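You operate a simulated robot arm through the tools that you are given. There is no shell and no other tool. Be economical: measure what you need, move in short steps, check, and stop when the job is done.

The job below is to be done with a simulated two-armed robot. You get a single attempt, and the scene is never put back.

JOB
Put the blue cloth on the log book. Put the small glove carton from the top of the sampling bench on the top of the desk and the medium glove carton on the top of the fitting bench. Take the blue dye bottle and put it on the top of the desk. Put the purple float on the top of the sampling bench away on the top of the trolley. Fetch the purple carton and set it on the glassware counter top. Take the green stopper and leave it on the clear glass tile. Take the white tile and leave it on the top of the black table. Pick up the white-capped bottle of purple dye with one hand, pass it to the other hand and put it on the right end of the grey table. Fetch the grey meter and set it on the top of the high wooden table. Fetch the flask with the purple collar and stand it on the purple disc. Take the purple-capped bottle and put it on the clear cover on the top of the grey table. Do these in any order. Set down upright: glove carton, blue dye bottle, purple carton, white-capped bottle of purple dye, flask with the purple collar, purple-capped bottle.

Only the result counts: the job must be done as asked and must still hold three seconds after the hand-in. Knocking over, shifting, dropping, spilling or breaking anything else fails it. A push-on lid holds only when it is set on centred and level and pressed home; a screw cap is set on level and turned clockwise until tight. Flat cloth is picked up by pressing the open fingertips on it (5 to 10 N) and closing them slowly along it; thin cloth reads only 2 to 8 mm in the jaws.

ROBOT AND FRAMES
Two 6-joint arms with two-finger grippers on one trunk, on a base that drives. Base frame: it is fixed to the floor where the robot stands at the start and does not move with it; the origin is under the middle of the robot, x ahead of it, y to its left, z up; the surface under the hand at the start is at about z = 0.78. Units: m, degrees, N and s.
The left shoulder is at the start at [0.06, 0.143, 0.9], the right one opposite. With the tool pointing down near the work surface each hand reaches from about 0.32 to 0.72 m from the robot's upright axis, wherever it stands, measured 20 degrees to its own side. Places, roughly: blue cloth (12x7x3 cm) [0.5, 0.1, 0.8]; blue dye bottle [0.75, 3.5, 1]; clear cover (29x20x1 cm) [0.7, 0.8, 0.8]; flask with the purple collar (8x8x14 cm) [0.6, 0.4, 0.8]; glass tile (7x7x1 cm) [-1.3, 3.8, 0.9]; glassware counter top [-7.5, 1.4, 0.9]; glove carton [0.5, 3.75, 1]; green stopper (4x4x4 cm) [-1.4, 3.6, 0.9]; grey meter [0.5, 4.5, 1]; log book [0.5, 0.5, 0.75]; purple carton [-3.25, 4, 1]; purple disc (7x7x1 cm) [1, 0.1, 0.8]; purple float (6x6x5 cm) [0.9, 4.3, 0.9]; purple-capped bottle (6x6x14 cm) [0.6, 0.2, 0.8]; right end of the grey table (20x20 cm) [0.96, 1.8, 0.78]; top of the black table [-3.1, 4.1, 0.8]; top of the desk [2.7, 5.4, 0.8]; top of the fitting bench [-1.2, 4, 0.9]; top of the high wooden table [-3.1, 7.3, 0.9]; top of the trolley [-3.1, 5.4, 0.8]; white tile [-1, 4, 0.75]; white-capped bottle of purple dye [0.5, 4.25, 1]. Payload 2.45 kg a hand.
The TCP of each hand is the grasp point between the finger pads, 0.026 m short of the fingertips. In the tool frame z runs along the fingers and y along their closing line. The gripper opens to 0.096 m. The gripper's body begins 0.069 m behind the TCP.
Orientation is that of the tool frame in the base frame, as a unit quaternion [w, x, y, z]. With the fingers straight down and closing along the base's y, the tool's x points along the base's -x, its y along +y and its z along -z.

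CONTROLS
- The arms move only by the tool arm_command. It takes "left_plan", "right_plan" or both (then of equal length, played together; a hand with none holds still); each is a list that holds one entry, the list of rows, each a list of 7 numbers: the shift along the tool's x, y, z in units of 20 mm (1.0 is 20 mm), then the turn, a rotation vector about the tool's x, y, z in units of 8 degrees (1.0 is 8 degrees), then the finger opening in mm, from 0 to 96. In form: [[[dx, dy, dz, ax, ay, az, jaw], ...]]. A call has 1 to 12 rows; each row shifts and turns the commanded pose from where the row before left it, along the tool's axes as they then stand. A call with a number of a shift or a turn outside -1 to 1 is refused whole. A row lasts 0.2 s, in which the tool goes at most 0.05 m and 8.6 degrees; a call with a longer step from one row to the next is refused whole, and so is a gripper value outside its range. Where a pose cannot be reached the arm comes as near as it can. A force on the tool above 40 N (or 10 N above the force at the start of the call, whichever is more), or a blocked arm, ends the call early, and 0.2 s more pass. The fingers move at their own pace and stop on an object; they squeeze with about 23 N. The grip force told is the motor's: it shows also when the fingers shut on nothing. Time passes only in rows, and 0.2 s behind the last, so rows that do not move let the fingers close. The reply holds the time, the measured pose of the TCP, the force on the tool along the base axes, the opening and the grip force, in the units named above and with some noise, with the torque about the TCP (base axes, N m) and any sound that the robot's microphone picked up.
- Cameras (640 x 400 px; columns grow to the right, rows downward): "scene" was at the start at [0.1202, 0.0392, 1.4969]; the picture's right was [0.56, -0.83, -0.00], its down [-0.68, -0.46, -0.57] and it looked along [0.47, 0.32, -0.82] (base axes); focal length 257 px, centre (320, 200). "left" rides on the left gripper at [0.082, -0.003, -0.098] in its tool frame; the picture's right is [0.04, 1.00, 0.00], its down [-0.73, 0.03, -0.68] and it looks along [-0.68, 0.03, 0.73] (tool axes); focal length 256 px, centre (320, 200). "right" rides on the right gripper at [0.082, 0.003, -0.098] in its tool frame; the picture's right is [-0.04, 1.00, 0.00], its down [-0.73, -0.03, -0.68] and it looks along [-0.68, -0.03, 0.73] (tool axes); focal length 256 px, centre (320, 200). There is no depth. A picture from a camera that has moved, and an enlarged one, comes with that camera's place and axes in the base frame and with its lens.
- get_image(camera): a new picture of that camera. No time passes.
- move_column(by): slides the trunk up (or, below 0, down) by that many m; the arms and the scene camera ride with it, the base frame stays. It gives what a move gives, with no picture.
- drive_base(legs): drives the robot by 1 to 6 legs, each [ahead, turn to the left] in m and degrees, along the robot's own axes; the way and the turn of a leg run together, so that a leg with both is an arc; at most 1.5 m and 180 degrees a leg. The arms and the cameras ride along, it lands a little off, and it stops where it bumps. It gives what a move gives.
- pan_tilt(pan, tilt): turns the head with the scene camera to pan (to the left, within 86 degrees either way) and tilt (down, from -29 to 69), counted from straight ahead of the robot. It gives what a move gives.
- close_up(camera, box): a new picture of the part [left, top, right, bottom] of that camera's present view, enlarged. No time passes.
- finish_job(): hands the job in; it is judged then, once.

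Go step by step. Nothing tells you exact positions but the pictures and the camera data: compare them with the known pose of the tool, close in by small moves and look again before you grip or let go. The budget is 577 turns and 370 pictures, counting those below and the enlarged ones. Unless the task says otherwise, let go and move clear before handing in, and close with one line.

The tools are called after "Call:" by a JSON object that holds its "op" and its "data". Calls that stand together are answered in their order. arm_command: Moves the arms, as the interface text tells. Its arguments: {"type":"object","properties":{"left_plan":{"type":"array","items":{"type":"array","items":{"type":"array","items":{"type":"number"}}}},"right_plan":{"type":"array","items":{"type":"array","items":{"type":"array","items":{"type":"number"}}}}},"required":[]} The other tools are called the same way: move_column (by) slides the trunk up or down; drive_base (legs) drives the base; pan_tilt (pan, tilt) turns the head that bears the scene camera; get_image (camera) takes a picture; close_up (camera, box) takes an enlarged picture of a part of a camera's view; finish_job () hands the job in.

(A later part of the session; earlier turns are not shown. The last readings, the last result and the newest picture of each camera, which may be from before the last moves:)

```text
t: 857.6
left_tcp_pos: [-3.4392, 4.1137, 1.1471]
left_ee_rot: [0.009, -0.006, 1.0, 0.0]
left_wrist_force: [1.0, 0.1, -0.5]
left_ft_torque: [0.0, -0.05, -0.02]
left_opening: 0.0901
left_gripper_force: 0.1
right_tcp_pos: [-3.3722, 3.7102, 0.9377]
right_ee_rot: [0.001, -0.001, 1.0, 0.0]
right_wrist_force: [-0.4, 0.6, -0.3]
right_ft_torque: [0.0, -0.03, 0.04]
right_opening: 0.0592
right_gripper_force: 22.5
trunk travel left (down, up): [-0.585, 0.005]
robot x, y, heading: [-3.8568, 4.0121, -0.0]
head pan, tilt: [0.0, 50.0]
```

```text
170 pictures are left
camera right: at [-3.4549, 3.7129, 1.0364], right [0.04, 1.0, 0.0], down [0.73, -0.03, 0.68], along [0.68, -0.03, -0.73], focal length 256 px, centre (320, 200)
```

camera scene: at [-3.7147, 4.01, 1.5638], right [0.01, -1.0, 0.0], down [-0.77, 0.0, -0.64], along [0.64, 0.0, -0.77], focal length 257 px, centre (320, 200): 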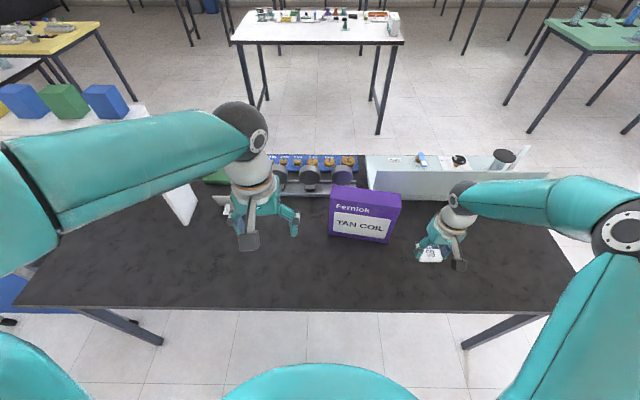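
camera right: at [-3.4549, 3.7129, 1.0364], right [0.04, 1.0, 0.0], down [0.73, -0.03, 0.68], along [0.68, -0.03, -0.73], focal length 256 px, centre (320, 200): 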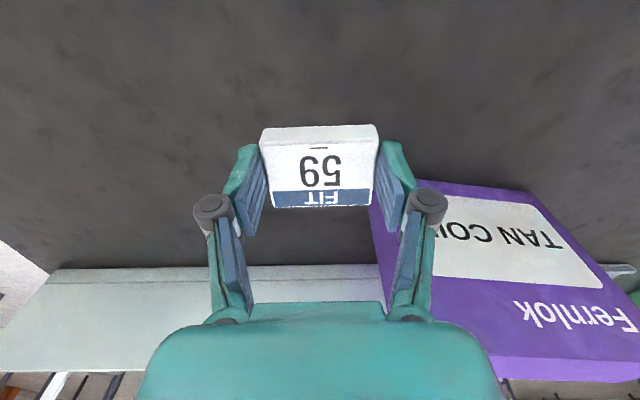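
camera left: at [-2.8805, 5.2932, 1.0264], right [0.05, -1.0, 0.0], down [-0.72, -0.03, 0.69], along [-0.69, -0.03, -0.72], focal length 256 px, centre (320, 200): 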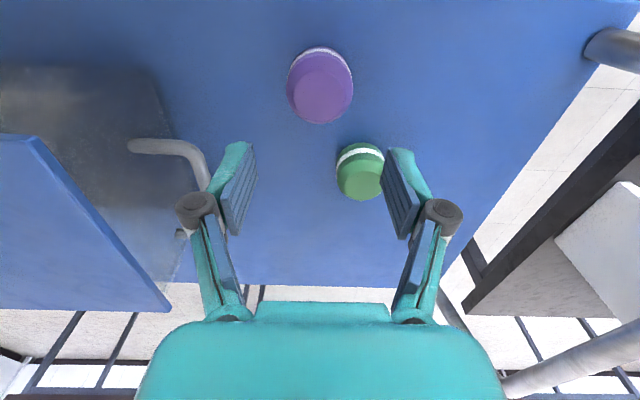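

Call:
{"op": "arm_command", "data": {"right_plan": [[[0, 0, 1, 0, 0, 0, 40], [0, 0, 1, 0, 0, 0, 40], [0, 0, 1, 0, 0, 0, 40], [0, 0, 1, 0, 0, 0, 40], [0, 0, 0.5, 0, 0, 0, 40], [0, 0, 0, 0, 0, 0, 40]]]}}

Call:
{"op": "arm_command", "data": {"right_plan": [[[0, 0, 0.3, 0, 0, 0, 40], [0, 0, 0.3, 0, 0, 0, 40], [0, 0, 0, 0, 0, 0, 40]]]}}

Call:
{"op": "arm_command", "data": {"right_plan": [[[0, 0, 0.2, 0, 0, 0, 40], [0, 0, 0, 0, 0, 0, 40]]]}}

Call:
{"op": "arm_command", "data": {"right_plan": [[[0, 0, 0.2, 0, 0, 0, 40], [0, 0, 0, 0, 0, 0, 40]]]}}

```text
t: 859.0
left_tcp_pos: [-3.4387, 4.1144, 1.1473]
left_ee_rot: [0.008, -0.007, 1.0, -0.001]
left_wrist_force: [0.3, 0.1, 0.3]
left_ft_torque: [0.0, -0.01, 0.01]
left_opening: 0.0899
left_gripper_force: 0.1
right_tcp_pos: [-3.3734, 3.7108, 0.8497]
right_ee_rot: [0.001, -0.002, 1.0, 0.0]
right_wrist_force: [-0.2, 0.1, -0.4]
right_ft_torque: [-0.02, 0.02, 0.0]
right_opening: 0.0589
right_gripper_force: 22.9
trunk travel left (down, up): [-0.585, 0.005]
robot x, y, heading: [-3.8518, 4.0087, 0.2]
head pan, tilt: [0.0, 50.0]
```

```text
t: 859.8
left_tcp_pos: [-3.4399, 4.1163, 1.148]
left_ee_rot: [0.009, -0.007, 1.0, 0.0]
left_wrist_force: [0.4, 0.1, 0.5]
left_ft_torque: [0.03, 0.0, 0.02]
left_opening: 0.0902
left_gripper_force: 0.0
right_tcp_pos: [-3.3719, 3.7105, 0.8379]
right_ee_rot: [0.0, -0.002, 1.0, 0.0]
right_wrist_force: [0.5, 0.0, -0.9]
right_ft_torque: [-0.01, 0.01, 0.01]
right_opening: 0.0592
right_gripper_force: 22.8
trunk travel left (down, up): [-0.585, 0.005]
robot x, y, heading: [-3.8558, 4.0113, 0.4]
head pan, tilt: [0.0, 50.0]
```

```text
t: 860.4
left_tcp_pos: [-3.4385, 4.1144, 1.1484]
left_ee_rot: [0.009, -0.007, 1.0, 0.0]
left_wrist_force: [0.6, 0.5, 0.0]
left_ft_torque: [0.01, 0.02, -0.01]
left_opening: 0.0899
left_gripper_force: 0.1
right_tcp_pos: [-3.3718, 3.7112, 0.8357]
right_ee_rot: [0.0, -0.002, 1.0, 0.0]
right_wrist_force: [0.0, 0.0, 0.5]
right_ft_torque: [-0.02, 0.01, 0.0]
right_opening: 0.059
right_gripper_force: 23.4
trunk travel left (down, up): [-0.585, 0.005]
robot x, y, heading: [-3.8518, 4.0119, 0.3]
head pan, tilt: [0.0, 50.0]
```

```text
t: 861.0
left_tcp_pos: [-3.4385, 4.1153, 1.1483]
left_ee_rot: [0.009, -0.007, 1.0, 0.0]
left_wrist_force: [0.2, 0.5, 0.8]
left_ft_torque: [0.0, -0.02, 0.01]
left_opening: 0.0899
left_gripper_force: 0.1
right_tcp_pos: [-3.3733, 3.7107, 0.8298]
right_ee_rot: [0.001, 0.0, 1.0, 0.0]
right_wrist_force: [-0.2, 0.1, 0.0]
right_ft_torque: [0.0, -0.01, -0.01]
right_opening: 0.0591
right_gripper_force: 22.9
trunk travel left (down, up): [-0.585, 0.005]
robot x, y, heading: [-3.8504, 4.0103, 0.4]
head pan, tilt: [0.0, 50.0]
```

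Call:
{"op": "arm_command", "data": {"right_plan": [[[0, 0, 0.2, 0, 0, 0, 40], [0, 0, 0, 0, 0, 0, 40]]]}}

Call:
{"op": "arm_command", "data": {"right_plan": [[[0, 0, 0.2, 0, 0, 0, 40], [0, 0, 0, 0, 0, 0, 40]]]}}

Call:
{"op": "arm_command", "data": {"right_plan": [[[0, 0, 0.2, 0, 0, 0, 40], [0, 0, 0, 0, 0, 0, 40]]]}}

Call:
{"op": "get_image", "data": {"camera": "right"}}

```text
t: 861.6
left_tcp_pos: [-3.4384, 4.1155, 1.1479]
left_ee_rot: [0.008, -0.007, 1.0, 0.0]
left_wrist_force: [-0.5, -0.3, -0.1]
left_ft_torque: [-0.03, -0.02, 0.0]
left_opening: 0.0903
left_gripper_force: 0.0
right_tcp_pos: [-3.3726, 3.7102, 0.8266]
right_ee_rot: [0.001, -0.002, 1.0, 0.0]
right_wrist_force: [0.1, -0.4, -0.2]
right_ft_torque: [0.01, 0.01, -0.05]
right_opening: 0.0592
right_gripper_force: 23.5
trunk travel left (down, up): [-0.585, 0.005]
robot x, y, heading: [-3.8518, 4.0103, 0.4]
head pan, tilt: [0.0, 50.0]
```

```text
t: 862.2
left_tcp_pos: [-3.4384, 4.1149, 1.1473]
left_ee_rot: [0.009, -0.007, 1.0, -0.001]
left_wrist_force: [-0.5, 0.2, 0.1]
left_ft_torque: [-0.04, 0.01, -0.05]
left_opening: 0.0899
left_gripper_force: 0.0
right_tcp_pos: [-3.372, 3.7117, 0.8218]
right_ee_rot: [0.001, -0.002, 1.0, 0.0]
right_wrist_force: [-0.2, -0.8, -0.4]
right_ft_torque: [-0.01, 0.0, -0.04]
right_opening: 0.0593
right_gripper_force: 22.7
trunk travel left (down, up): [-0.585, 0.005]
robot x, y, heading: [-3.854, 4.0099, 0.5]
head pan, tilt: [0.0, 50.0]
```

```text
t: 862.8
left_tcp_pos: [-3.4389, 4.1162, 1.1471]
left_ee_rot: [0.008, -0.006, 1.0, 0.0]
left_wrist_force: [-0.1, -0.8, -0.3]
left_ft_torque: [0.06, -0.02, -0.03]
left_opening: 0.0901
left_gripper_force: 0.1
right_tcp_pos: [-3.3728, 3.7113, 0.8177]
right_ee_rot: [0.001, -0.002, 1.0, 0.0]
right_wrist_force: [-0.3, -1.1, -0.1]
right_ft_torque: [0.0, 0.0, 0.03]
right_opening: 0.0593
right_gripper_force: 23.1
trunk travel left (down, up): [-0.585, 0.005]
robot x, y, heading: [-3.8552, 4.0097, -0.0]
head pan, tilt: [0.0, 50.0]
```

```text
169 pictures are left
camera right: at [-3.4561, 3.714, 0.9153], right [0.04, 1.0, 0.0], down [0.73, -0.03, 0.68], along [0.68, -0.03, -0.73], focal length 256 px, centre (320, 200)
```

right: 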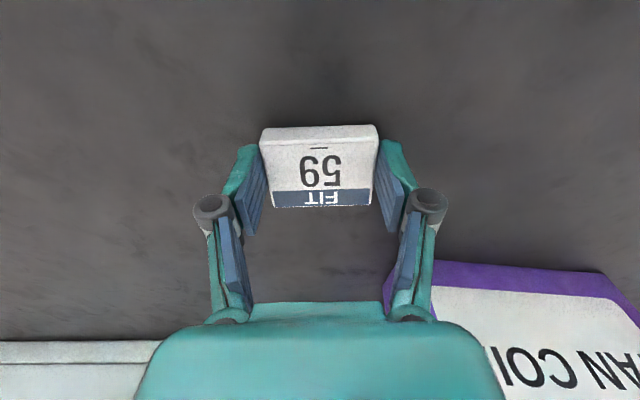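

Call:
{"op": "arm_command", "data": {"right_plan": [[[0, 0, 0.25, 0, 0, 0, 40], [0, 0, 0.25, 0, 0, 0, 40], [0, 0, 0, 0, 0, 0, 40]]]}}

Call:
{"op": "arm_command", "data": {"right_plan": [[[0, 0, 0.25, 0, 0, 0, 40], [0, 0, 0, 0, 0, 0, 40]]]}}

Call:
{"op": "arm_command", "data": {"right_plan": [[[0, 0, 0.25, 0, 0, 0, 40], [0, 0, 0, 0, 0, 0, 40]]]}}

```text
t: 863.6
left_tcp_pos: [-3.4402, 4.1164, 1.1485]
left_ee_rot: [0.009, -0.007, 1.0, -0.001]
left_wrist_force: [0.4, 0.4, -0.2]
left_ft_torque: [-0.01, -0.01, -0.01]
left_opening: 0.0901
left_gripper_force: 0.0
right_tcp_pos: [-3.3715, 3.7103, 0.8092]
right_ee_rot: [0.002, -0.002, 1.0, -0.001]
right_wrist_force: [0.6, 0.4, 4.8]
right_ft_torque: [0.09, 0.06, -0.01]
right_opening: 0.059
right_gripper_force: 22.6
trunk travel left (down, up): [-0.585, 0.005]
robot x, y, heading: [-3.8545, 4.0115, 0.4]
head pan, tilt: [0.0, 50.0]
```

```text
t: 864.2
left_tcp_pos: [-3.439, 4.1149, 1.1489]
left_ee_rot: [0.009, -0.007, 1.0, -0.001]
left_wrist_force: [0.7, 0.1, 0.0]
left_ft_torque: [-0.01, -0.02, -0.06]
left_opening: 0.0902
left_gripper_force: 0.0
right_tcp_pos: [-3.3742, 3.711, 0.8035]
right_ee_rot: [0.003, -0.002, 1.0, -0.001]
right_wrist_force: [2.3, -1.5, 15.0]
right_ft_torque: [-0.04, 0.03, 0.0]
right_opening: 0.0594
right_gripper_force: 22.4
trunk travel left (down, up): [-0.585, 0.005]
robot x, y, heading: [-3.8557, 4.0093, 0.4]
head pan, tilt: [0.0, 50.0]
```

```text
t: 864.8
left_tcp_pos: [-3.441, 4.1169, 1.1494]
left_ee_rot: [0.01, -0.007, 1.0, 0.0]
left_wrist_force: [-0.2, 0.2, 0.0]
left_ft_torque: [0.03, -0.02, -0.05]
left_opening: 0.0902
left_gripper_force: 0.0
right_tcp_pos: [-3.373, 3.7126, 0.8036]
right_ee_rot: [0.004, -0.002, 1.0, -0.002]
right_wrist_force: [-8.7, 2.4, 22.5]
right_ft_torque: [0.73, 0.5, 0.27]
right_opening: 0.0592
right_gripper_force: 23.1
trunk travel left (down, up): [-0.585, 0.005]
robot x, y, heading: [-3.8484, 4.0102, 0.1]
head pan, tilt: [0.0, 50.0]
stopped in row 2 (right hand): the force on the tool passed its limit at 44 N (the readings are from after the stop); the commanded pose is now the measured one
```

Contact. Release and rise.

Call:
{"op": "arm_command", "data": {"right_plan": [[[0, 0, -0.1, 0, 0, 0, 60], [0, 0, 0, 0, 0, 0, 64], [0, 0, 0, 0, 0, 0, 72], [0, 0, 0, 0, 0, 0, 85], [0, 0, -0.4, 0, 0, 0, 85], [0, 0, -1, 0, 0, 0, 90], [0, 0, -1, 0, 0, 0, 90], [0, 0, -1, 0, 0, 0, 90], [0, 0, -1, 0, 0, 0, 90], [0, 0, -1, 0, 0, 0, 90], [0, 0, -1, 0, 0, 0, 90], [0, 0, -1, 0, 0, 0, 90]]]}}

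Call:
{"op": "get_image", "data": {"camera": "right"}}

Call:
{"op": "close_up", "data": {"camera": "scene", "box": [280, 140, 500, 280]}}

```text
t: 867.4
left_tcp_pos: [-3.4389, 4.115, 1.1488]
left_ee_rot: [0.008, -0.007, 1.0, 0.0]
left_wrist_force: [0.0, -0.2, -0.1]
left_ft_torque: [-0.01, -0.06, 0.0]
left_opening: 0.09
left_gripper_force: 0.2
right_tcp_pos: [-3.372, 3.7119, 0.9515]
right_ee_rot: [0.005, -0.001, 1.0, -0.002]
right_wrist_force: [-0.3, -0.2, -0.3]
right_ft_torque: [-0.01, 0.0, 0.02]
right_opening: 0.0899
right_gripper_force: 0.1
trunk travel left (down, up): [-0.585, 0.005]
robot x, y, heading: [-3.8529, 4.0089, 0.3]
head pan, tilt: [0.0, 50.0]
```

```text
168 pictures are left
camera right: at [-3.4553, 3.7143, 1.0483], right [0.04, 1.0, 0.0], down [0.73, -0.02, 0.69], along [0.68, -0.03, -0.73], focal length 256 px, centre (320, 200)
```

right: 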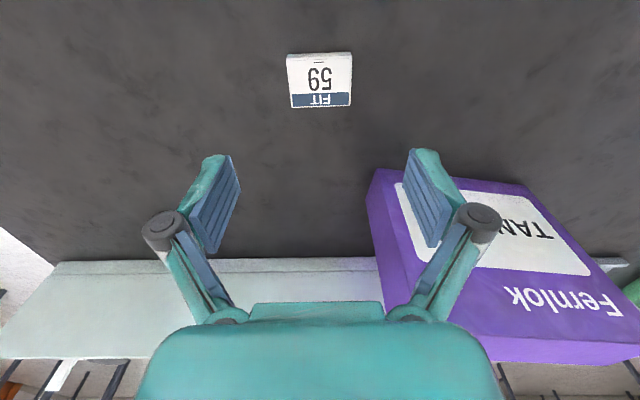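

```text
2.86 times, centred on (390, 210) of scene
camera zoom: at [-3.7157, 4.0105, 1.5639], right [0.01, -1.0, 0.0], down [-0.77, 0.0, -0.64], along [0.64, 0.0, -0.77], focal length 735 px, centre (120, 171)
```

zoom: 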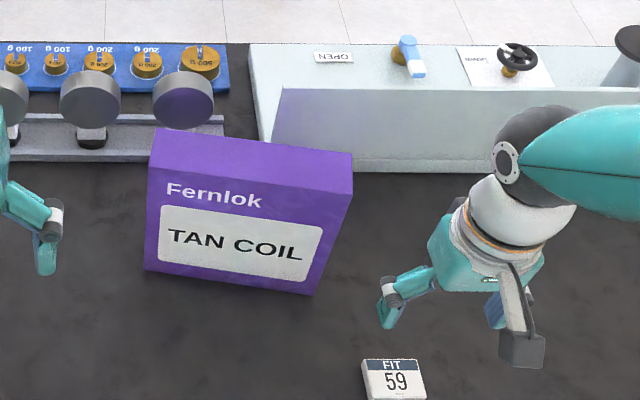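

The tile lies on the black table. The purple carton (20.5 × 5.7 × 19.7 cm) stands at (−3.216, 3.874), turned about 9 degrees. I bring the right hand over it and turn it.

Call:
{"op": "arm_command", "data": {"right_plan": [[[0, 0, -1, 0, 0, 0, 96], [0, 0, -1, 0, 0, 0, 96], [0, 0, -1, 0, 0, 0, 96], [0, 0, -1, 0, 0, 0, 96], [0, 0, -1, 0, 0, 1, 96], [0, 0, -1, 0, 0, 1, 96], [0, 0, -1, 0, 0, 1, 96], [0, 0, -1, 0, 0, 1, 96], [0, 0, 0, 0, 0, 1, 96], [0, 0, 0, 0, 0, 1, 96], [0, 0, 0, 0, 0, 1, 96], [0, 0, 0, 0, 0, 1, 96]]]}}

Call:
{"op": "arm_command", "data": {"right_plan": [[[0, 0, 0, 0, 0, 1, 96], [0, 0, 0, 0, 0, 1, 96], [0, 0, 0, 0, 0, 1, 96], [0, 0, 0, 0, 0, 1, 96], [0, 0, 0, 0, 0, 0.4, 96], [0, 0, 0, 0, 0, 0, 96]]]}}

```text
t: 870.0
left_tcp_pos: [-3.4394, 4.1147, 1.1485]
left_ee_rot: [0.01, -0.008, 1.0, 0.001]
left_wrist_force: [-0.4, 0.7, 0.3]
left_ft_torque: [-0.01, -0.03, -0.01]
left_opening: 0.0899
left_gripper_force: 0.0
right_tcp_pos: [-3.3738, 3.7106, 1.1104]
right_ee_rot: [0.003, 0.53, 0.848, 0.001]
right_wrist_force: [0.6, -0.1, 0.2]
right_ft_torque: [0.0, 0.02, -0.02]
right_opening: 0.096
right_gripper_force: 0.0
trunk travel left (down, up): [-0.585, 0.005]
robot x, y, heading: [-3.8547, 4.013, 0.3]
head pan, tilt: [0.0, 50.0]
```

```text
t: 871.4
left_tcp_pos: [-3.4384, 4.1156, 1.1482]
left_ee_rot: [0.009, -0.007, 1.0, -0.001]
left_wrist_force: [-0.9, -0.1, 0.3]
left_ft_torque: [0.01, 0.01, 0.01]
left_opening: 0.0899
left_gripper_force: 0.1
right_tcp_pos: [-3.3731, 3.7116, 1.11]
right_ee_rot: [0.003, 0.761, 0.649, 0.002]
right_wrist_force: [0.7, -0.2, -0.1]
right_ft_torque: [0.03, -0.02, -0.01]
right_opening: 0.0961
right_gripper_force: 0.0
trunk travel left (down, up): [-0.585, 0.005]
robot x, y, heading: [-3.8529, 4.0085, 0.3]
head pan, tilt: [0.0, 50.0]
```

Call:
{"op": "arm_command", "data": {"right_plan": [[[0.925, 0.648, 0, 0, 0, 0, 96], [0.925, 0.648, 0, 0, 0, 0, 96], [0.925, 0.648, 0, 0, 0, 0, 96], [0.925, 0.648, 0, 0, 0, 0, 96], [0.925, 0.648, 0, 0, 0, 0, 96], [0.925, 0.648, 0, 0, 0, 0, 96], [0.925, 0.648, 0, 0, 0, 0, 96], [0.925, 0.648, 0, 0, 0, 0, 96], [0.925, 0.648, 0, 0, 0, 0, 96], [0.925, 0.648, 0, 0, 0, 0, 96], [0, 0, 0, 0, 0, 0, 96]]]}}

Call:
{"op": "get_image", "data": {"camera": "right"}}

Call:
{"op": "close_up", "data": {"camera": "scene", "box": [280, 120, 480, 260]}}

```text
t: 873.8
left_tcp_pos: [-3.4394, 4.1151, 1.1484]
left_ee_rot: [0.008, -0.007, 1.0, 0.0]
left_wrist_force: [0.0, -1.6, 0.5]
left_ft_torque: [0.01, -0.06, 0.0]
left_opening: 0.0901
left_gripper_force: 0.1
right_tcp_pos: [-3.216, 3.8724, 1.1117]
right_ee_rot: [0.003, 0.761, 0.649, 0.002]
right_wrist_force: [-0.4, 0.0, -0.1]
right_ft_torque: [0.0, -0.04, -0.02]
right_opening: 0.0958
right_gripper_force: 0.0
trunk travel left (down, up): [-0.585, 0.005]
robot x, y, heading: [-3.8512, 4.0086, 0.2]
head pan, tilt: [0.0, 50.0]
```

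```text
166 pictures are left
camera right: at [-3.2022, 3.9532, 1.2091], right [0.98, -0.2, 0.01], down [-0.15, -0.72, 0.68], along [-0.13, -0.67, -0.73], focal length 256 px, centre (320, 200)
```

right: 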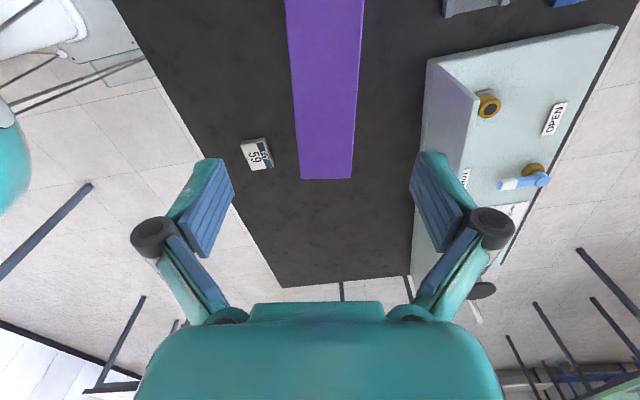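

```text
2.86 times, centred on (380, 190) of scene
camera zoom: at [-3.716, 4.0099, 1.5639], right [0.01, -1.0, 0.0], down [-0.77, 0.0, -0.64], along [0.64, 0.0, -0.77], focal length 735 px, centre (149, 229)
```

zoom: 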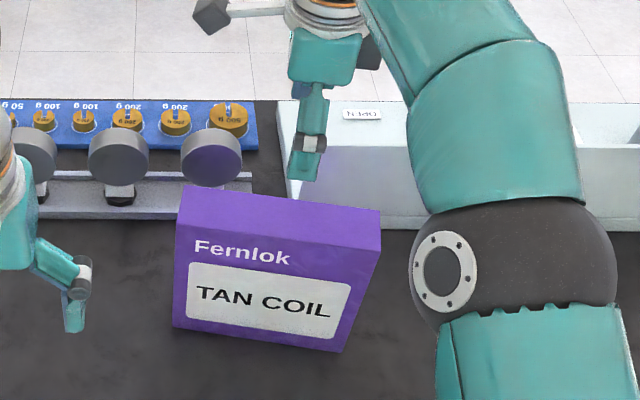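

Aligned well. I descend to grip.

Call:
{"op": "arm_command", "data": {"right_plan": [[[0, 0.15, 1, 0, 0, 0, 96], [0, 0, 1, 0, 0, 0, 96], [0, 0, 1, 0, 0, 0, 96], [0, 0, 1, 0, 0, 0, 96], [0, 0, 1, 0, 0, 0, 96], [0, 0, 1, 0, 0, 0, 96], [0, 0, 0, 0, 0, 0, 96]]]}}

Call:
{"op": "get_image", "data": {"camera": "right"}}

```text
t: 875.4
left_tcp_pos: [-3.4383, 4.1153, 1.1479]
left_ee_rot: [0.008, -0.008, 1.0, 0.0]
left_wrist_force: [0.1, 0.0, -0.4]
left_ft_torque: [0.01, 0.02, -0.01]
left_opening: 0.0899
left_gripper_force: 0.1
right_tcp_pos: [-3.2116, 3.8726, 0.9904]
right_ee_rot: [0.004, 0.76, 0.65, 0.001]
right_wrist_force: [-0.6, -0.3, 0.5]
right_ft_torque: [-0.01, -0.01, 0.0]
right_opening: 0.096
right_gripper_force: 0.1
trunk travel left (down, up): [-0.585, 0.005]
robot x, y, heading: [-3.851, 4.0086, 0.4]
head pan, tilt: [0.0, 50.0]
```

```text
164 pictures are left
camera right: at [-3.1976, 3.9528, 1.0883], right [0.98, -0.2, 0.01], down [-0.15, -0.72, 0.68], along [-0.13, -0.67, -0.73], focal length 256 px, centre (320, 200)
```

right: 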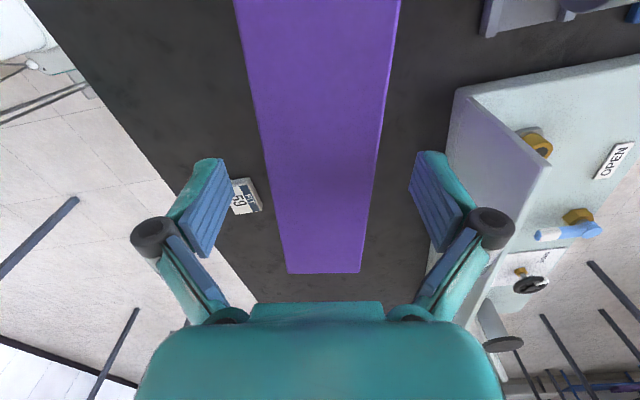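

Call:
{"op": "arm_command", "data": {"right_plan": [[[0, 0, 1, 0, 0, 0, 96], [0, 0, 1, 0, 0, 0, 96], [0, 0, 1, 0, 0, 0, 96], [0, 0, 0, 0, 0, 0, 96], [0, 0, 0, 0, 0, 0, 75], [0, 0, 0, 0, 0, 0, 55], [0, 0, 0, 0, 0, 0, 40], [0, 0, 0, 0, 0, 0, 40]]]}}

Call:
{"op": "arm_command", "data": {"right_plan": [[[0, 0, -0.3, 0, 0, 0, 35], [0, 0, -0.5, 0, 0, 0, 35], [0, 0, -0.5, 0, 0, 0, 35], [0, 0, 0, 0, 0, 0, 35]]]}}

Call:
{"op": "get_image", "data": {"camera": "right"}}

```text
t: 877.2
left_tcp_pos: [-3.4383, 4.1158, 1.1478]
left_ee_rot: [0.009, -0.007, 1.0, 0.0]
left_wrist_force: [0.1, -0.3, 0.5]
left_ft_torque: [-0.01, 0.0, 0.01]
left_opening: 0.0899
left_gripper_force: 0.0
right_tcp_pos: [-3.2115, 3.8725, 0.9322]
right_ee_rot: [0.003, 0.761, 0.649, 0.003]
right_wrist_force: [0.9, 0.5, 4.6]
right_ft_torque: [-0.02, -0.03, -0.21]
right_opening: 0.0628
right_gripper_force: 22.5
trunk travel left (down, up): [-0.585, 0.005]
robot x, y, heading: [-3.8577, 4.0098, 0.3]
head pan, tilt: [0.0, 50.0]
```

```text
t: 878.2
left_tcp_pos: [-3.4387, 4.1147, 1.1486]
left_ee_rot: [0.009, -0.007, 1.0, 0.0]
left_wrist_force: [-0.2, 0.1, 1.3]
left_ft_torque: [-0.04, 0.01, 0.01]
left_opening: 0.0897
left_gripper_force: 0.0
right_tcp_pos: [-3.2116, 3.8734, 0.9572]
right_ee_rot: [0.003, 0.761, 0.649, 0.001]
right_wrist_force: [0.5, 0.6, -4.6]
right_ft_torque: [-0.03, 0.0, 0.0]
right_opening: 0.0623
right_gripper_force: 22.6
trunk travel left (down, up): [-0.585, 0.005]
robot x, y, heading: [-3.8562, 4.0133, 0.4]
head pan, tilt: [0.0, 50.0]
```

```text
163 pictures are left
camera right: at [-3.1973, 3.9531, 1.0546], right [0.98, -0.2, 0.01], down [-0.15, -0.72, 0.68], along [-0.13, -0.67, -0.73], focal length 256 px, centre (320, 200)
```

right: 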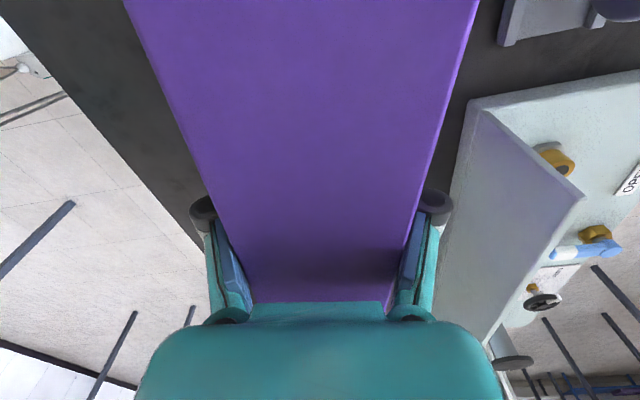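

The carton is held (62 mm). I lift it and draw it in.

Call:
{"op": "arm_command", "data": {"right_plan": [[[0, 0, -1, 0, 0, 0, 35], [0, 0, -1, 0, 0, 0, 35], [0, 0, -1, 0, 0, 0, 35], [0, 0, -1, 0, 0, 0, 35], [0, 0, -1, 0, 0, 0, 35], [0, 0, -1, 0, 0, 0, 35], [0, 0, -1, 0, 0, 0, 35], [0, 0, -1, 0, 0, 0, 35], [0, 0, -1, 0, 0, 0, 35], [0, 0, -1, 0, 0, 0, 35], [0, -1, -0.5, 0, 0, 0, 35], [0, -1, 0, 0, 0, 0, 35]]]}}

Call:
{"op": "arm_command", "data": {"right_plan": [[[0, -1, 0, 0, 0, 0, 35], [0, -1, 0, 0, 0, 0, 35], [0, -1, 0, 0, 0, 0, 35], [0, -1, 0, 0, 0, 0, 35], [-0.3, -1, 0, 0, 0, 0, 35], [-0.3, 0, 0, 0, 0, 0, 35]]]}}

Call:
{"op": "get_image", "data": {"camera": "scene"}}

```text
t: 880.8
left_tcp_pos: [-3.4384, 4.1146, 1.1489]
left_ee_rot: [0.009, -0.007, 1.0, -0.001]
left_wrist_force: [0.0, -0.1, 1.5]
left_ft_torque: [-0.03, 0.02, -0.03]
left_opening: 0.0902
left_gripper_force: 0.1
right_tcp_pos: [-3.2627, 3.8799, 1.1532]
right_ee_rot: [0.004, 0.761, 0.649, 0.002]
right_wrist_force: [-0.4, 0.0, -4.2]
right_ft_torque: [-0.03, 0.0, 0.0]
right_opening: 0.0611
right_gripper_force: 23.1
right hand out of reach, approached as far as the arm can: row 9, 10
trunk travel left (down, up): [-0.585, 0.005]
robot x, y, heading: [-3.8548, 4.011, 0.6]
head pan, tilt: [0.0, 50.0]
```

```text
t: 882.2
left_tcp_pos: [-3.4368, 4.1155, 1.1473]
left_ee_rot: [0.008, -0.008, 1.0, 0.0]
left_wrist_force: [-0.7, -0.6, 0.4]
left_ft_torque: [0.03, 0.02, 0.02]
left_opening: 0.0901
left_gripper_force: 0.2
right_tcp_pos: [-3.3639, 3.8833, 1.1515]
right_ee_rot: [0.003, 0.761, 0.649, 0.002]
right_wrist_force: [0.6, -0.4, -4.0]
right_ft_torque: [-0.02, -0.01, 0.02]
right_opening: 0.0605
right_gripper_force: 22.7
trunk travel left (down, up): [-0.585, 0.005]
robot x, y, heading: [-3.8505, 4.0132, 0.1]
head pan, tilt: [0.0, 50.0]
```

```text
162 pictures are left
camera scene: at [-3.7143, 4.0101, 1.5637], right [0.01, -1.0, 0.0], down [-0.77, 0.0, -0.64], along [0.64, 0.0, -0.77], focal length 257 px, centre (320, 200)
```

scene: 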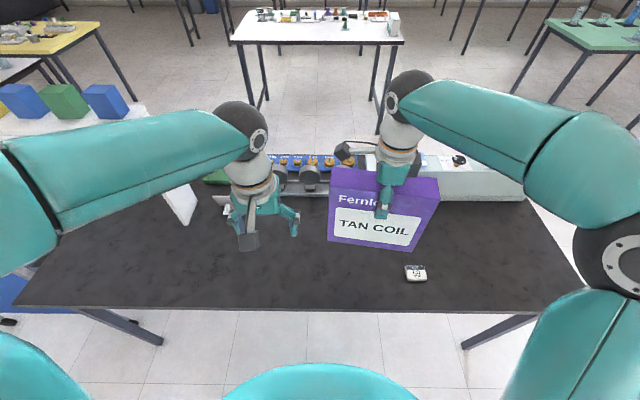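

I back off and drive to the glassware counter in the west.

Call:
{"op": "drive_base", "data": {"legs": [[-0.17, 0], [0, -45]]}}

Call:
{"op": "drive_base", "data": {"legs": [[0, -45]]}}

Call:
{"op": "drive_base", "data": {"legs": [[1.42, 0]]}}

Call:
{"op": "drive_base", "data": {"legs": [[0, -45]]}}

Call:
{"op": "drive_base", "data": {"legs": [[0, -44]]}}

Call:
{"op": "pan_tilt", "data": {"pan": 10, "tilt": 30}}

Call:
{"op": "get_image", "data": {"camera": "scene"}}

```text
t: 886.0
left_tcp_pos: [-3.6584, 3.7895, 1.1471]
left_ee_rot: [0.008, 0.378, 0.926, -0.005]
left_wrist_force: [0.2, -0.4, 0.4]
left_ft_torque: [0.0, -0.02, -0.01]
left_opening: 0.0903
left_gripper_force: 0.0
right_tcp_pos: [-3.77, 3.5734, 1.1526]
right_ee_rot: [0.004, 0.952, 0.307, 0.0]
right_wrist_force: [0.7, -0.9, -4.1]
right_ft_torque: [-0.03, 0.03, -0.02]
right_opening: 0.0597
right_gripper_force: 22.7
trunk travel left (down, up): [-0.585, 0.005]
robot x, y, heading: [-3.9967, 4.0333, -44.7]
head pan, tilt: [0.0, 50.0]
```

```text
t: 888.7
left_tcp_pos: [-3.9311, 3.6167, 1.1484]
left_ee_rot: [0.006, 0.703, 0.711, -0.005]
left_wrist_force: [-0.9, 0.6, 0.3]
left_ft_torque: [-0.02, 0.01, 0.02]
left_opening: 0.09
left_gripper_force: 0.0
right_tcp_pos: [-4.1641, 3.5415, 1.1527]
right_ee_rot: [0.003, 0.997, -0.08, -0.001]
right_wrist_force: [0.0, 0.2, -3.7]
right_ft_torque: [0.01, 0.03, -0.01]
right_opening: 0.0578
right_gripper_force: 22.9
trunk travel left (down, up): [-0.585, 0.005]
robot x, y, heading: [-3.9668, 4.0334, -89.3]
head pan, tilt: [0.0, 50.0]
```

```text
t: 895.9
left_tcp_pos: [-3.9277, 2.1979, 1.1496]
left_ee_rot: [0.006, 0.708, 0.706, -0.006]
left_wrist_force: [0.5, -0.4, 0.4]
left_ft_torque: [-0.01, -0.03, -0.03]
left_opening: 0.09
left_gripper_force: 0.0
right_tcp_pos: [-4.1617, 2.1286, 1.1552]
right_ee_rot: [0.004, 0.996, -0.088, 0.0]
right_wrist_force: [0.8, 0.2, -3.8]
right_ft_torque: [-0.02, 0.02, 0.01]
right_opening: 0.0577
right_gripper_force: 22.9
trunk travel left (down, up): [-0.585, 0.005]
robot x, y, heading: [-3.958, 2.614, -90.2]
head pan, tilt: [0.0, 50.0]
```

```text
t: 898.6
left_tcp_pos: [-4.2296, 2.301, 1.1495]
left_ee_rot: [0.004, 0.924, 0.382, -0.008]
left_wrist_force: [0.2, 0.7, 0.1]
left_ft_torque: [-0.01, -0.03, -0.02]
left_opening: 0.0901
left_gripper_force: 0.0
right_tcp_pos: [-4.4461, 2.415, 1.1543]
right_ee_rot: [0.004, 0.887, -0.461, -0.003]
right_wrist_force: [0.0, 0.0, -3.5]
right_ft_torque: [0.02, 0.05, -0.01]
right_opening: 0.058
right_gripper_force: 22.7
trunk travel left (down, up): [-0.585, 0.005]
robot x, y, heading: [-3.9338, 2.5944, -134.8]
head pan, tilt: [0.0, 50.0]
```

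```text
t: 901.2
left_tcp_pos: [-4.3527, 2.5902, 1.1489]
left_ee_rot: [0.0, 1.0, 0.007, -0.007]
left_wrist_force: [-0.1, -0.4, 0.2]
left_ft_torque: [0.03, -0.04, 0.0]
left_opening: 0.09
left_gripper_force: 0.1
right_tcp_pos: [-4.4267, 2.8206, 1.1524]
right_ee_rot: [-0.001, -0.649, 0.761, 0.003]
right_wrist_force: [-0.5, -0.2, -4.0]
right_ft_torque: [0.05, 0.01, 0.0]
right_opening: 0.0577
right_gripper_force: 22.9
trunk travel left (down, up): [-0.585, 0.005]
robot x, y, heading: [-3.9357, 2.559, -178.4]
head pan, tilt: [0.0, 50.0]
```

```text
t: 902.1
left_tcp_pos: [-4.3501, 2.5868, 1.1505]
left_ee_rot: [0.0, 1.0, 0.008, -0.009]
left_wrist_force: [-0.5, -1.1, 0.0]
left_ft_torque: [0.08, 0.01, -0.02]
left_opening: 0.0901
left_gripper_force: 0.1
right_tcp_pos: [-4.4256, 2.8185, 1.155]
right_ee_rot: [-0.001, -0.649, 0.761, 0.004]
right_wrist_force: [0.1, -1.0, -3.9]
right_ft_torque: [0.06, -0.03, 0.02]
right_opening: 0.0578
right_gripper_force: 23.0
trunk travel left (down, up): [-0.585, 0.005]
robot x, y, heading: [-3.9353, 2.5587, -178.7]
head pan, tilt: [10.0, 30.0]
```

```text
161 pictures are left
camera scene: at [-4.0839, 2.5336, 1.5932], right [-0.2, 0.98, 0.0], down [0.49, 0.1, -0.87], along [-0.85, -0.17, -0.5], focal length 257 px, centre (320, 200)
```

scene: 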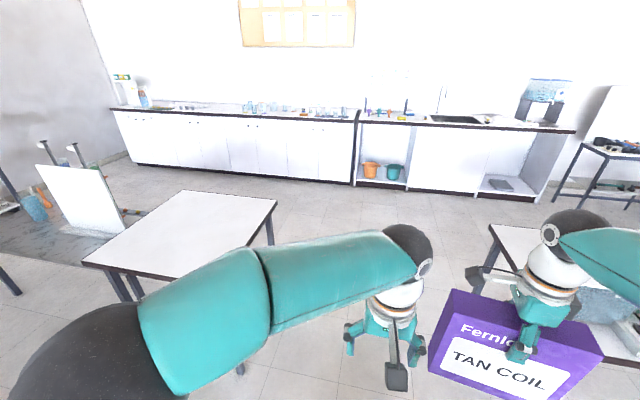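

Call:
{"op": "close_up", "data": {"camera": "scene", "box": [100, 60, 440, 200]}}

```text
1.88 times, centred on (270, 130) of scene
camera zoom: at [-4.0839, 2.5336, 1.5932], right [-0.2, 0.98, 0.0], down [0.49, 0.1, -0.87], along [-0.85, -0.17, -0.5], focal length 484 px, centre (414, 332)
```

zoom: 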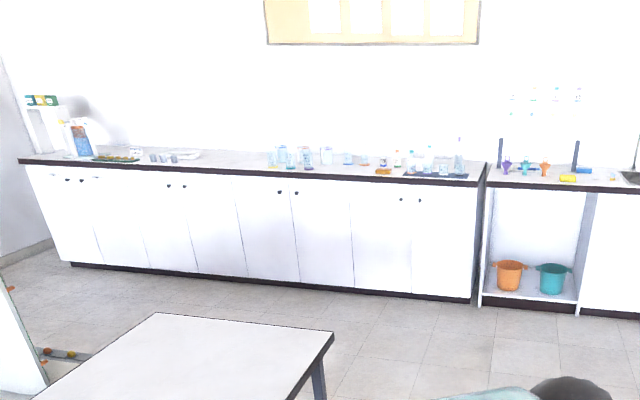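

Call:
{"op": "drive_base", "data": {"legs": [[0, -1], [1.1, 0], [1.1, 0]]}}

Call:
{"op": "pan_tilt", "data": {"pan": 35, "tilt": 35}}

Call:
{"op": "get_image", "data": {"camera": "scene"}}

```text
t: 913.5
left_tcp_pos: [-6.5547, 2.5556, 1.1507]
left_ee_rot: [0.0, 1.0, 0.001, -0.008]
left_wrist_force: [0.0, -0.3, 0.2]
left_ft_torque: [0.0, 0.0, 0.05]
left_opening: 0.0898
left_gripper_force: 0.0
right_tcp_pos: [-6.6274, 2.7879, 1.1544]
right_ee_rot: [-0.002, -0.645, 0.765, 0.003]
right_wrist_force: [-0.6, -0.6, -4.0]
right_ft_torque: [-0.01, -0.01, 0.01]
right_opening: 0.0577
right_gripper_force: 23.0
trunk travel left (down, up): [-0.585, 0.005]
robot x, y, heading: [-6.1387, 2.5191, -179.2]
head pan, tilt: [10.0, 30.0]
```

```text
t: 914.3
left_tcp_pos: [-6.5538, 2.5559, 1.1503]
left_ee_rot: [0.001, 1.0, 0.001, -0.009]
left_wrist_force: [0.4, 0.6, 0.1]
left_ft_torque: [0.02, -0.01, 0.01]
left_opening: 0.09
left_gripper_force: 0.2
right_tcp_pos: [-6.626, 2.7873, 1.1544]
right_ee_rot: [-0.002, -0.644, 0.765, 0.003]
right_wrist_force: [-0.4, 0.0, -3.0]
right_ft_torque: [0.04, 0.0, -0.02]
right_opening: 0.0578
right_gripper_force: 22.9
trunk travel left (down, up): [-0.585, 0.005]
robot x, y, heading: [-6.1374, 2.5203, -179.2]
head pan, tilt: [35.0, 35.0]
```

```text
159 pictures are left
camera scene: at [-6.2702, 2.4646, 1.5856], right [-0.58, 0.81, 0.0], down [0.47, 0.34, -0.82], along [-0.66, -0.48, -0.57], focal length 257 px, centre (320, 200)
```

scene: 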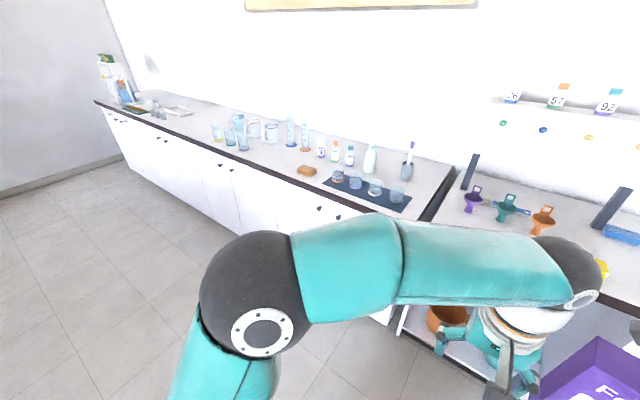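

A free zone lies on the glassware counter around (−7.27, 1.4). I drive there, staying clear while turning.

Call:
{"op": "drive_base", "data": {"legs": [[0, 40]]}}

Call:
{"op": "drive_base", "data": {"legs": [[0, 39]]}}

Call:
{"op": "drive_base", "data": {"legs": [[1.36, 0]]}}

Call:
{"op": "drive_base", "data": {"legs": [[0, -40]]}}

Call:
{"op": "drive_base", "data": {"legs": [[0, -39]]}}

Call:
{"op": "pan_tilt", "data": {"pan": 0, "tilt": 40}}

Call:
{"op": "get_image", "data": {"camera": "scene"}}

```text
t: 916.8
left_tcp_pos: [-6.4796, 2.2781, 1.1505]
left_ee_rot: [0.003, 0.939, 0.345, -0.008]
left_wrist_force: [0.4, 0.2, 0.0]
left_ft_torque: [0.04, -0.02, 0.01]
left_opening: 0.0902
left_gripper_force: 0.0
right_tcp_pos: [-6.6861, 2.4106, 1.154]
right_ee_rot: [0.003, 0.868, -0.497, -0.003]
right_wrist_force: [-0.9, -0.5, -2.9]
right_ft_torque: [0.04, 0.02, 0.01]
right_opening: 0.0581
right_gripper_force: 23.0
trunk travel left (down, up): [-0.585, 0.005]
robot x, y, heading: [-6.1554, 2.5374, -139.4]
head pan, tilt: [35.0, 35.0]
```

```text
t: 919.3
left_tcp_pos: [-6.2419, 2.1267, 1.1511]
left_ee_rot: [0.006, 0.769, 0.64, -0.008]
left_wrist_force: [0.2, 0.5, 0.4]
left_ft_torque: [0.04, 0.04, -0.01]
left_opening: 0.0903
left_gripper_force: 0.1
right_tcp_pos: [-6.4842, 2.0996, 1.1539]
right_ee_rot: [0.004, 0.984, -0.176, -0.001]
right_wrist_force: [0.3, -0.8, -4.0]
right_ft_torque: [0.01, -0.02, -0.02]
right_opening: 0.0578
right_gripper_force: 22.9
trunk travel left (down, up): [-0.585, 0.005]
robot x, y, heading: [-6.1902, 2.5411, -99.9]
head pan, tilt: [35.0, 35.0]
```

```text
t: 926.2
left_tcp_pos: [-6.4748, 0.7798, 1.1518]
left_ee_rot: [0.005, 0.766, 0.643, -0.006]
left_wrist_force: [0.1, -0.6, -0.3]
left_ft_torque: [-0.04, -0.02, -0.01]
left_opening: 0.0899
left_gripper_force: 0.1
right_tcp_pos: [-6.7175, 0.7507, 1.1562]
right_ee_rot: [0.003, 0.985, -0.173, -0.001]
right_wrist_force: [-0.2, -0.5, -3.2]
right_ft_torque: [0.0, 0.0, -0.04]
right_opening: 0.0577
right_gripper_force: 23.0
trunk travel left (down, up): [-0.585, 0.005]
robot x, y, heading: [-6.4232, 1.191, -99.8]
head pan, tilt: [35.0, 35.0]
```

```text
t: 928.7
left_tcp_pos: [-6.7271, 0.9109, 1.1528]
left_ee_rot: [0.003, 0.939, 0.343, -0.008]
left_wrist_force: [0.0, 0.0, 0.8]
left_ft_torque: [0.02, 0.0, -0.04]
left_opening: 0.0899
left_gripper_force: 0.0
right_tcp_pos: [-6.9328, 1.0407, 1.156]
right_ee_rot: [0.002, 0.868, -0.496, -0.002]
right_wrist_force: [0.0, 0.0, -3.5]
right_ft_torque: [0.04, 0.06, -0.02]
right_opening: 0.0578
right_gripper_force: 22.8
trunk travel left (down, up): [-0.585, 0.005]
robot x, y, heading: [-6.4064, 1.1719, -139.2]
head pan, tilt: [35.0, 35.0]
```

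```text
t: 931.2
left_tcp_pos: [-6.8216, 1.1724, 1.1517]
left_ee_rot: [0.0, 1.0, 0.01, -0.008]
left_wrist_force: [-0.1, -0.7, -0.4]
left_ft_torque: [0.0, -0.03, 0.02]
left_opening: 0.0901
left_gripper_force: 0.1
right_tcp_pos: [-6.8979, 1.4024, 1.1564]
right_ee_rot: [-0.001, -0.651, 0.759, 0.002]
right_wrist_force: [-0.4, -0.4, -4.1]
right_ft_torque: [0.04, -0.02, -0.01]
right_opening: 0.0578
right_gripper_force: 23.4
trunk travel left (down, up): [-0.585, 0.005]
robot x, y, heading: [-6.4025, 1.1422, -177.6]
head pan, tilt: [35.0, 35.0]
```

```text
t: 932.2
left_tcp_pos: [-6.8206, 1.1735, 1.1531]
left_ee_rot: [0.0, 1.0, 0.01, -0.009]
left_wrist_force: [0.5, 0.2, -0.2]
left_ft_torque: [-0.03, 0.05, 0.0]
left_opening: 0.0901
left_gripper_force: 0.1
right_tcp_pos: [-6.8966, 1.4046, 1.157]
right_ee_rot: [-0.002, -0.651, 0.759, 0.002]
right_wrist_force: [0.2, 1.0, -3.6]
right_ft_torque: [0.04, 0.02, -0.01]
right_opening: 0.0577
right_gripper_force: 23.1
trunk travel left (down, up): [-0.585, 0.005]
robot x, y, heading: [-6.4032, 1.1389, -178.0]
head pan, tilt: [0.0, 40.0]
```

```text
158 pictures are left
camera scene: at [-6.5506, 1.1346, 1.578], right [-0.04, 1.0, 0.0], down [0.64, 0.02, -0.77], along [-0.77, -0.03, -0.64], focal length 257 px, centre (320, 200)
```

scene: 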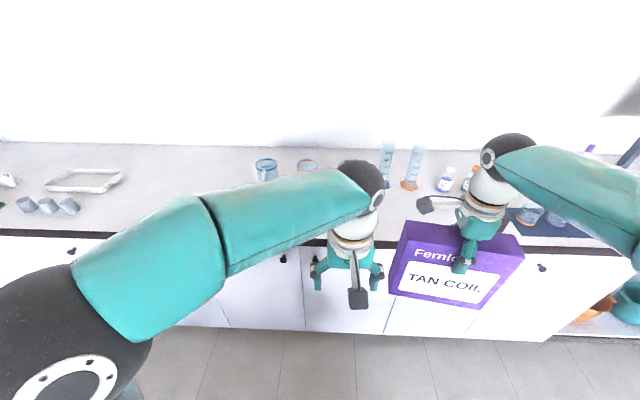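

Call:
{"op": "get_image", "data": {"camera": "left"}}

Call:
{"op": "get_image", "data": {"camera": "right"}}

```text
157 pictures are left
camera left: at [-6.738, 1.1779, 1.25], right [0.06, -1.0, 0.0], down [-0.72, -0.04, 0.69], along [-0.69, -0.04, -0.72], focal length 256 px, centre (320, 200)
```

left: 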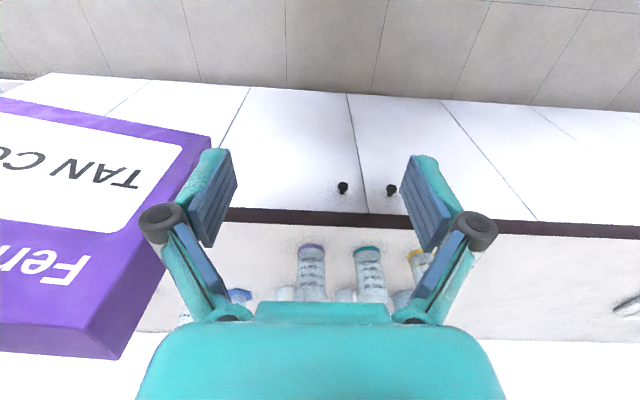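

```text
156 pictures are left
camera right: at [-6.9132, 1.3239, 1.2539], right [-0.98, 0.19, 0.01], down [0.14, 0.72, 0.68], along [0.13, 0.67, -0.73], focal length 256 px, centre (320, 200)
```

right: 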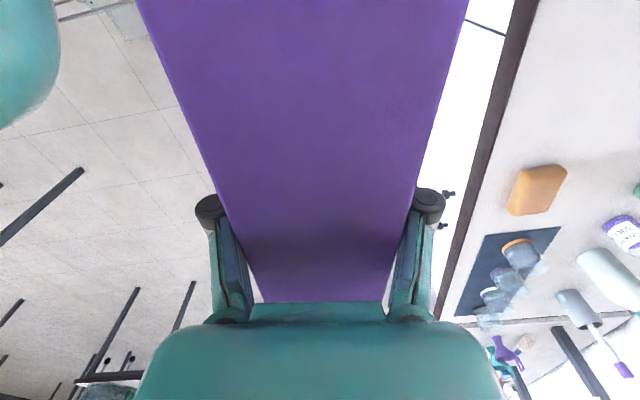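

The strip between the beakers (y below 1.2) and the wooden block (y 1.69) is free. I move straight ahead so the carton is above it.

Call:
{"op": "drive_base", "data": {"legs": [[0.36, 0]]}}

Call:
{"op": "get_image", "data": {"camera": "scene"}}

Call:
{"op": "get_image", "data": {"camera": "right"}}

Call:
{"op": "get_image", "data": {"camera": "left"}}

```text
t: 934.5
left_tcp_pos: [-7.1802, 1.1564, 1.1536]
left_ee_rot: [0.0, 1.0, 0.014, -0.007]
left_wrist_force: [0.5, 0.8, -0.2]
left_ft_torque: [-0.03, -0.01, -0.03]
left_opening: 0.0901
left_gripper_force: 0.1
right_tcp_pos: [-7.257, 1.3882, 1.1565]
right_ee_rot: [-0.001, -0.653, 0.757, 0.002]
right_wrist_force: [-0.3, 0.1, -4.1]
right_ft_torque: [0.0, -0.05, -0.01]
right_opening: 0.0578
right_gripper_force: 23.6
trunk travel left (down, up): [-0.585, 0.005]
robot x, y, heading: [-6.7606, 1.1257, -177.5]
head pan, tilt: [0.0, 40.0]
```

```text
155 pictures are left
camera scene: at [-6.9095, 1.1192, 1.5778], right [-0.04, 1.0, 0.0], down [0.64, 0.03, -0.77], along [-0.76, -0.03, -0.64], focal length 257 px, centre (320, 200)
```

scene: 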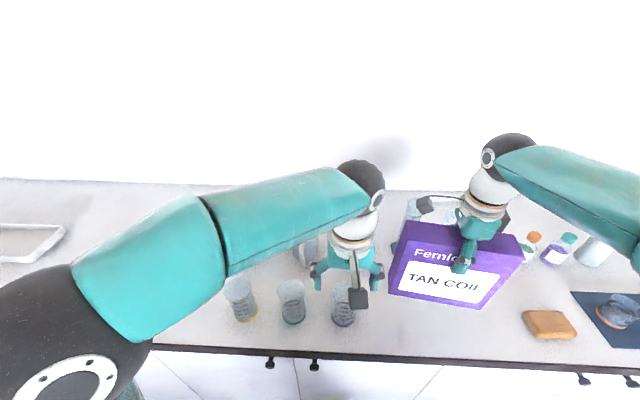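

```text
154 pictures are left
camera right: at [-7.2725, 1.3076, 1.2539], right [-0.98, 0.19, 0.01], down [0.14, 0.72, 0.68], along [0.12, 0.67, -0.73], focal length 256 px, centre (320, 200)
```

right: 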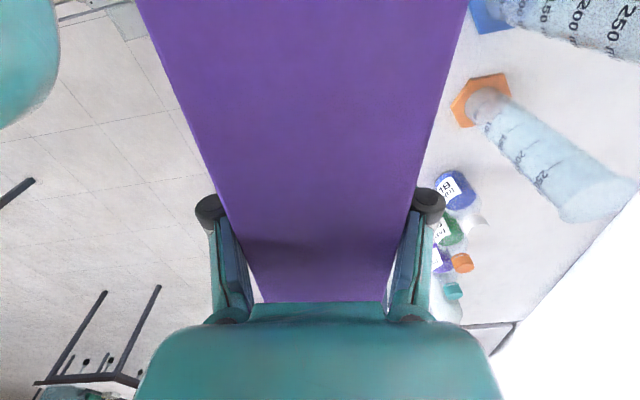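

```text
153 pictures are left
camera left: at [-7.0968, 1.1622, 1.2499], right [0.06, -1.0, 0.0], down [-0.72, -0.05, 0.69], along [-0.69, -0.04, -0.72], focal length 256 px, centre (320, 200)
```

left: 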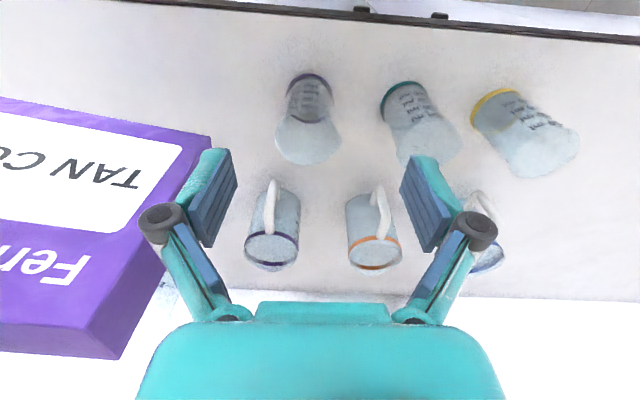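

Clear all round. I lower the carton.

Call:
{"op": "arm_command", "data": {"right_plan": [[[0, 0, 1, 0, 0, 0, 35], [0, 0, 1, 0, 0, 0, 35], [0, 0, 1, 0, 0, 0, 35], [0, 0, 0, 0, 0, 0, 35]]]}}

Call:
{"op": "get_image", "data": {"camera": "scene"}}

```text
t: 935.5
left_tcp_pos: [-7.1795, 1.1571, 1.155]
left_ee_rot: [0.001, 1.0, 0.012, -0.009]
left_wrist_force: [0.3, 0.3, 0.5]
left_ft_torque: [0.0, 0.0, 0.01]
left_opening: 0.09
left_gripper_force: 0.0
right_tcp_pos: [-7.2556, 1.3884, 1.097]
right_ee_rot: [-0.002, -0.652, 0.758, 0.003]
right_wrist_force: [0.0, -0.4, -3.8]
right_ft_torque: [0.01, 0.01, 0.01]
right_opening: 0.0578
right_gripper_force: 22.8
trunk travel left (down, up): [-0.585, 0.005]
robot x, y, heading: [-6.7642, 1.1259, -177.6]
head pan, tilt: [0.0, 40.0]
```

```text
152 pictures are left
camera scene: at [-6.9082, 1.1192, 1.578], right [-0.04, 1.0, 0.0], down [0.64, 0.03, -0.77], along [-0.76, -0.03, -0.64], focal length 257 px, centre (320, 200)
```

scene: 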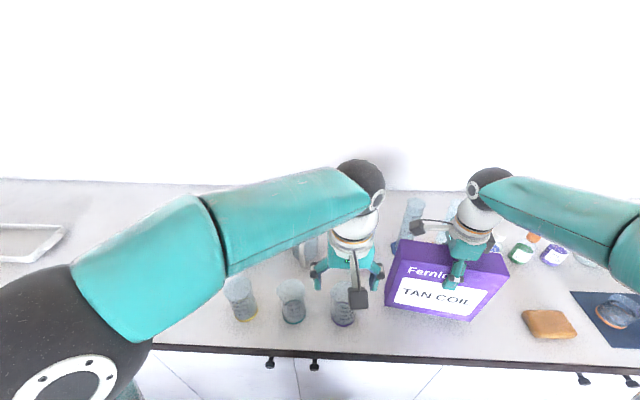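

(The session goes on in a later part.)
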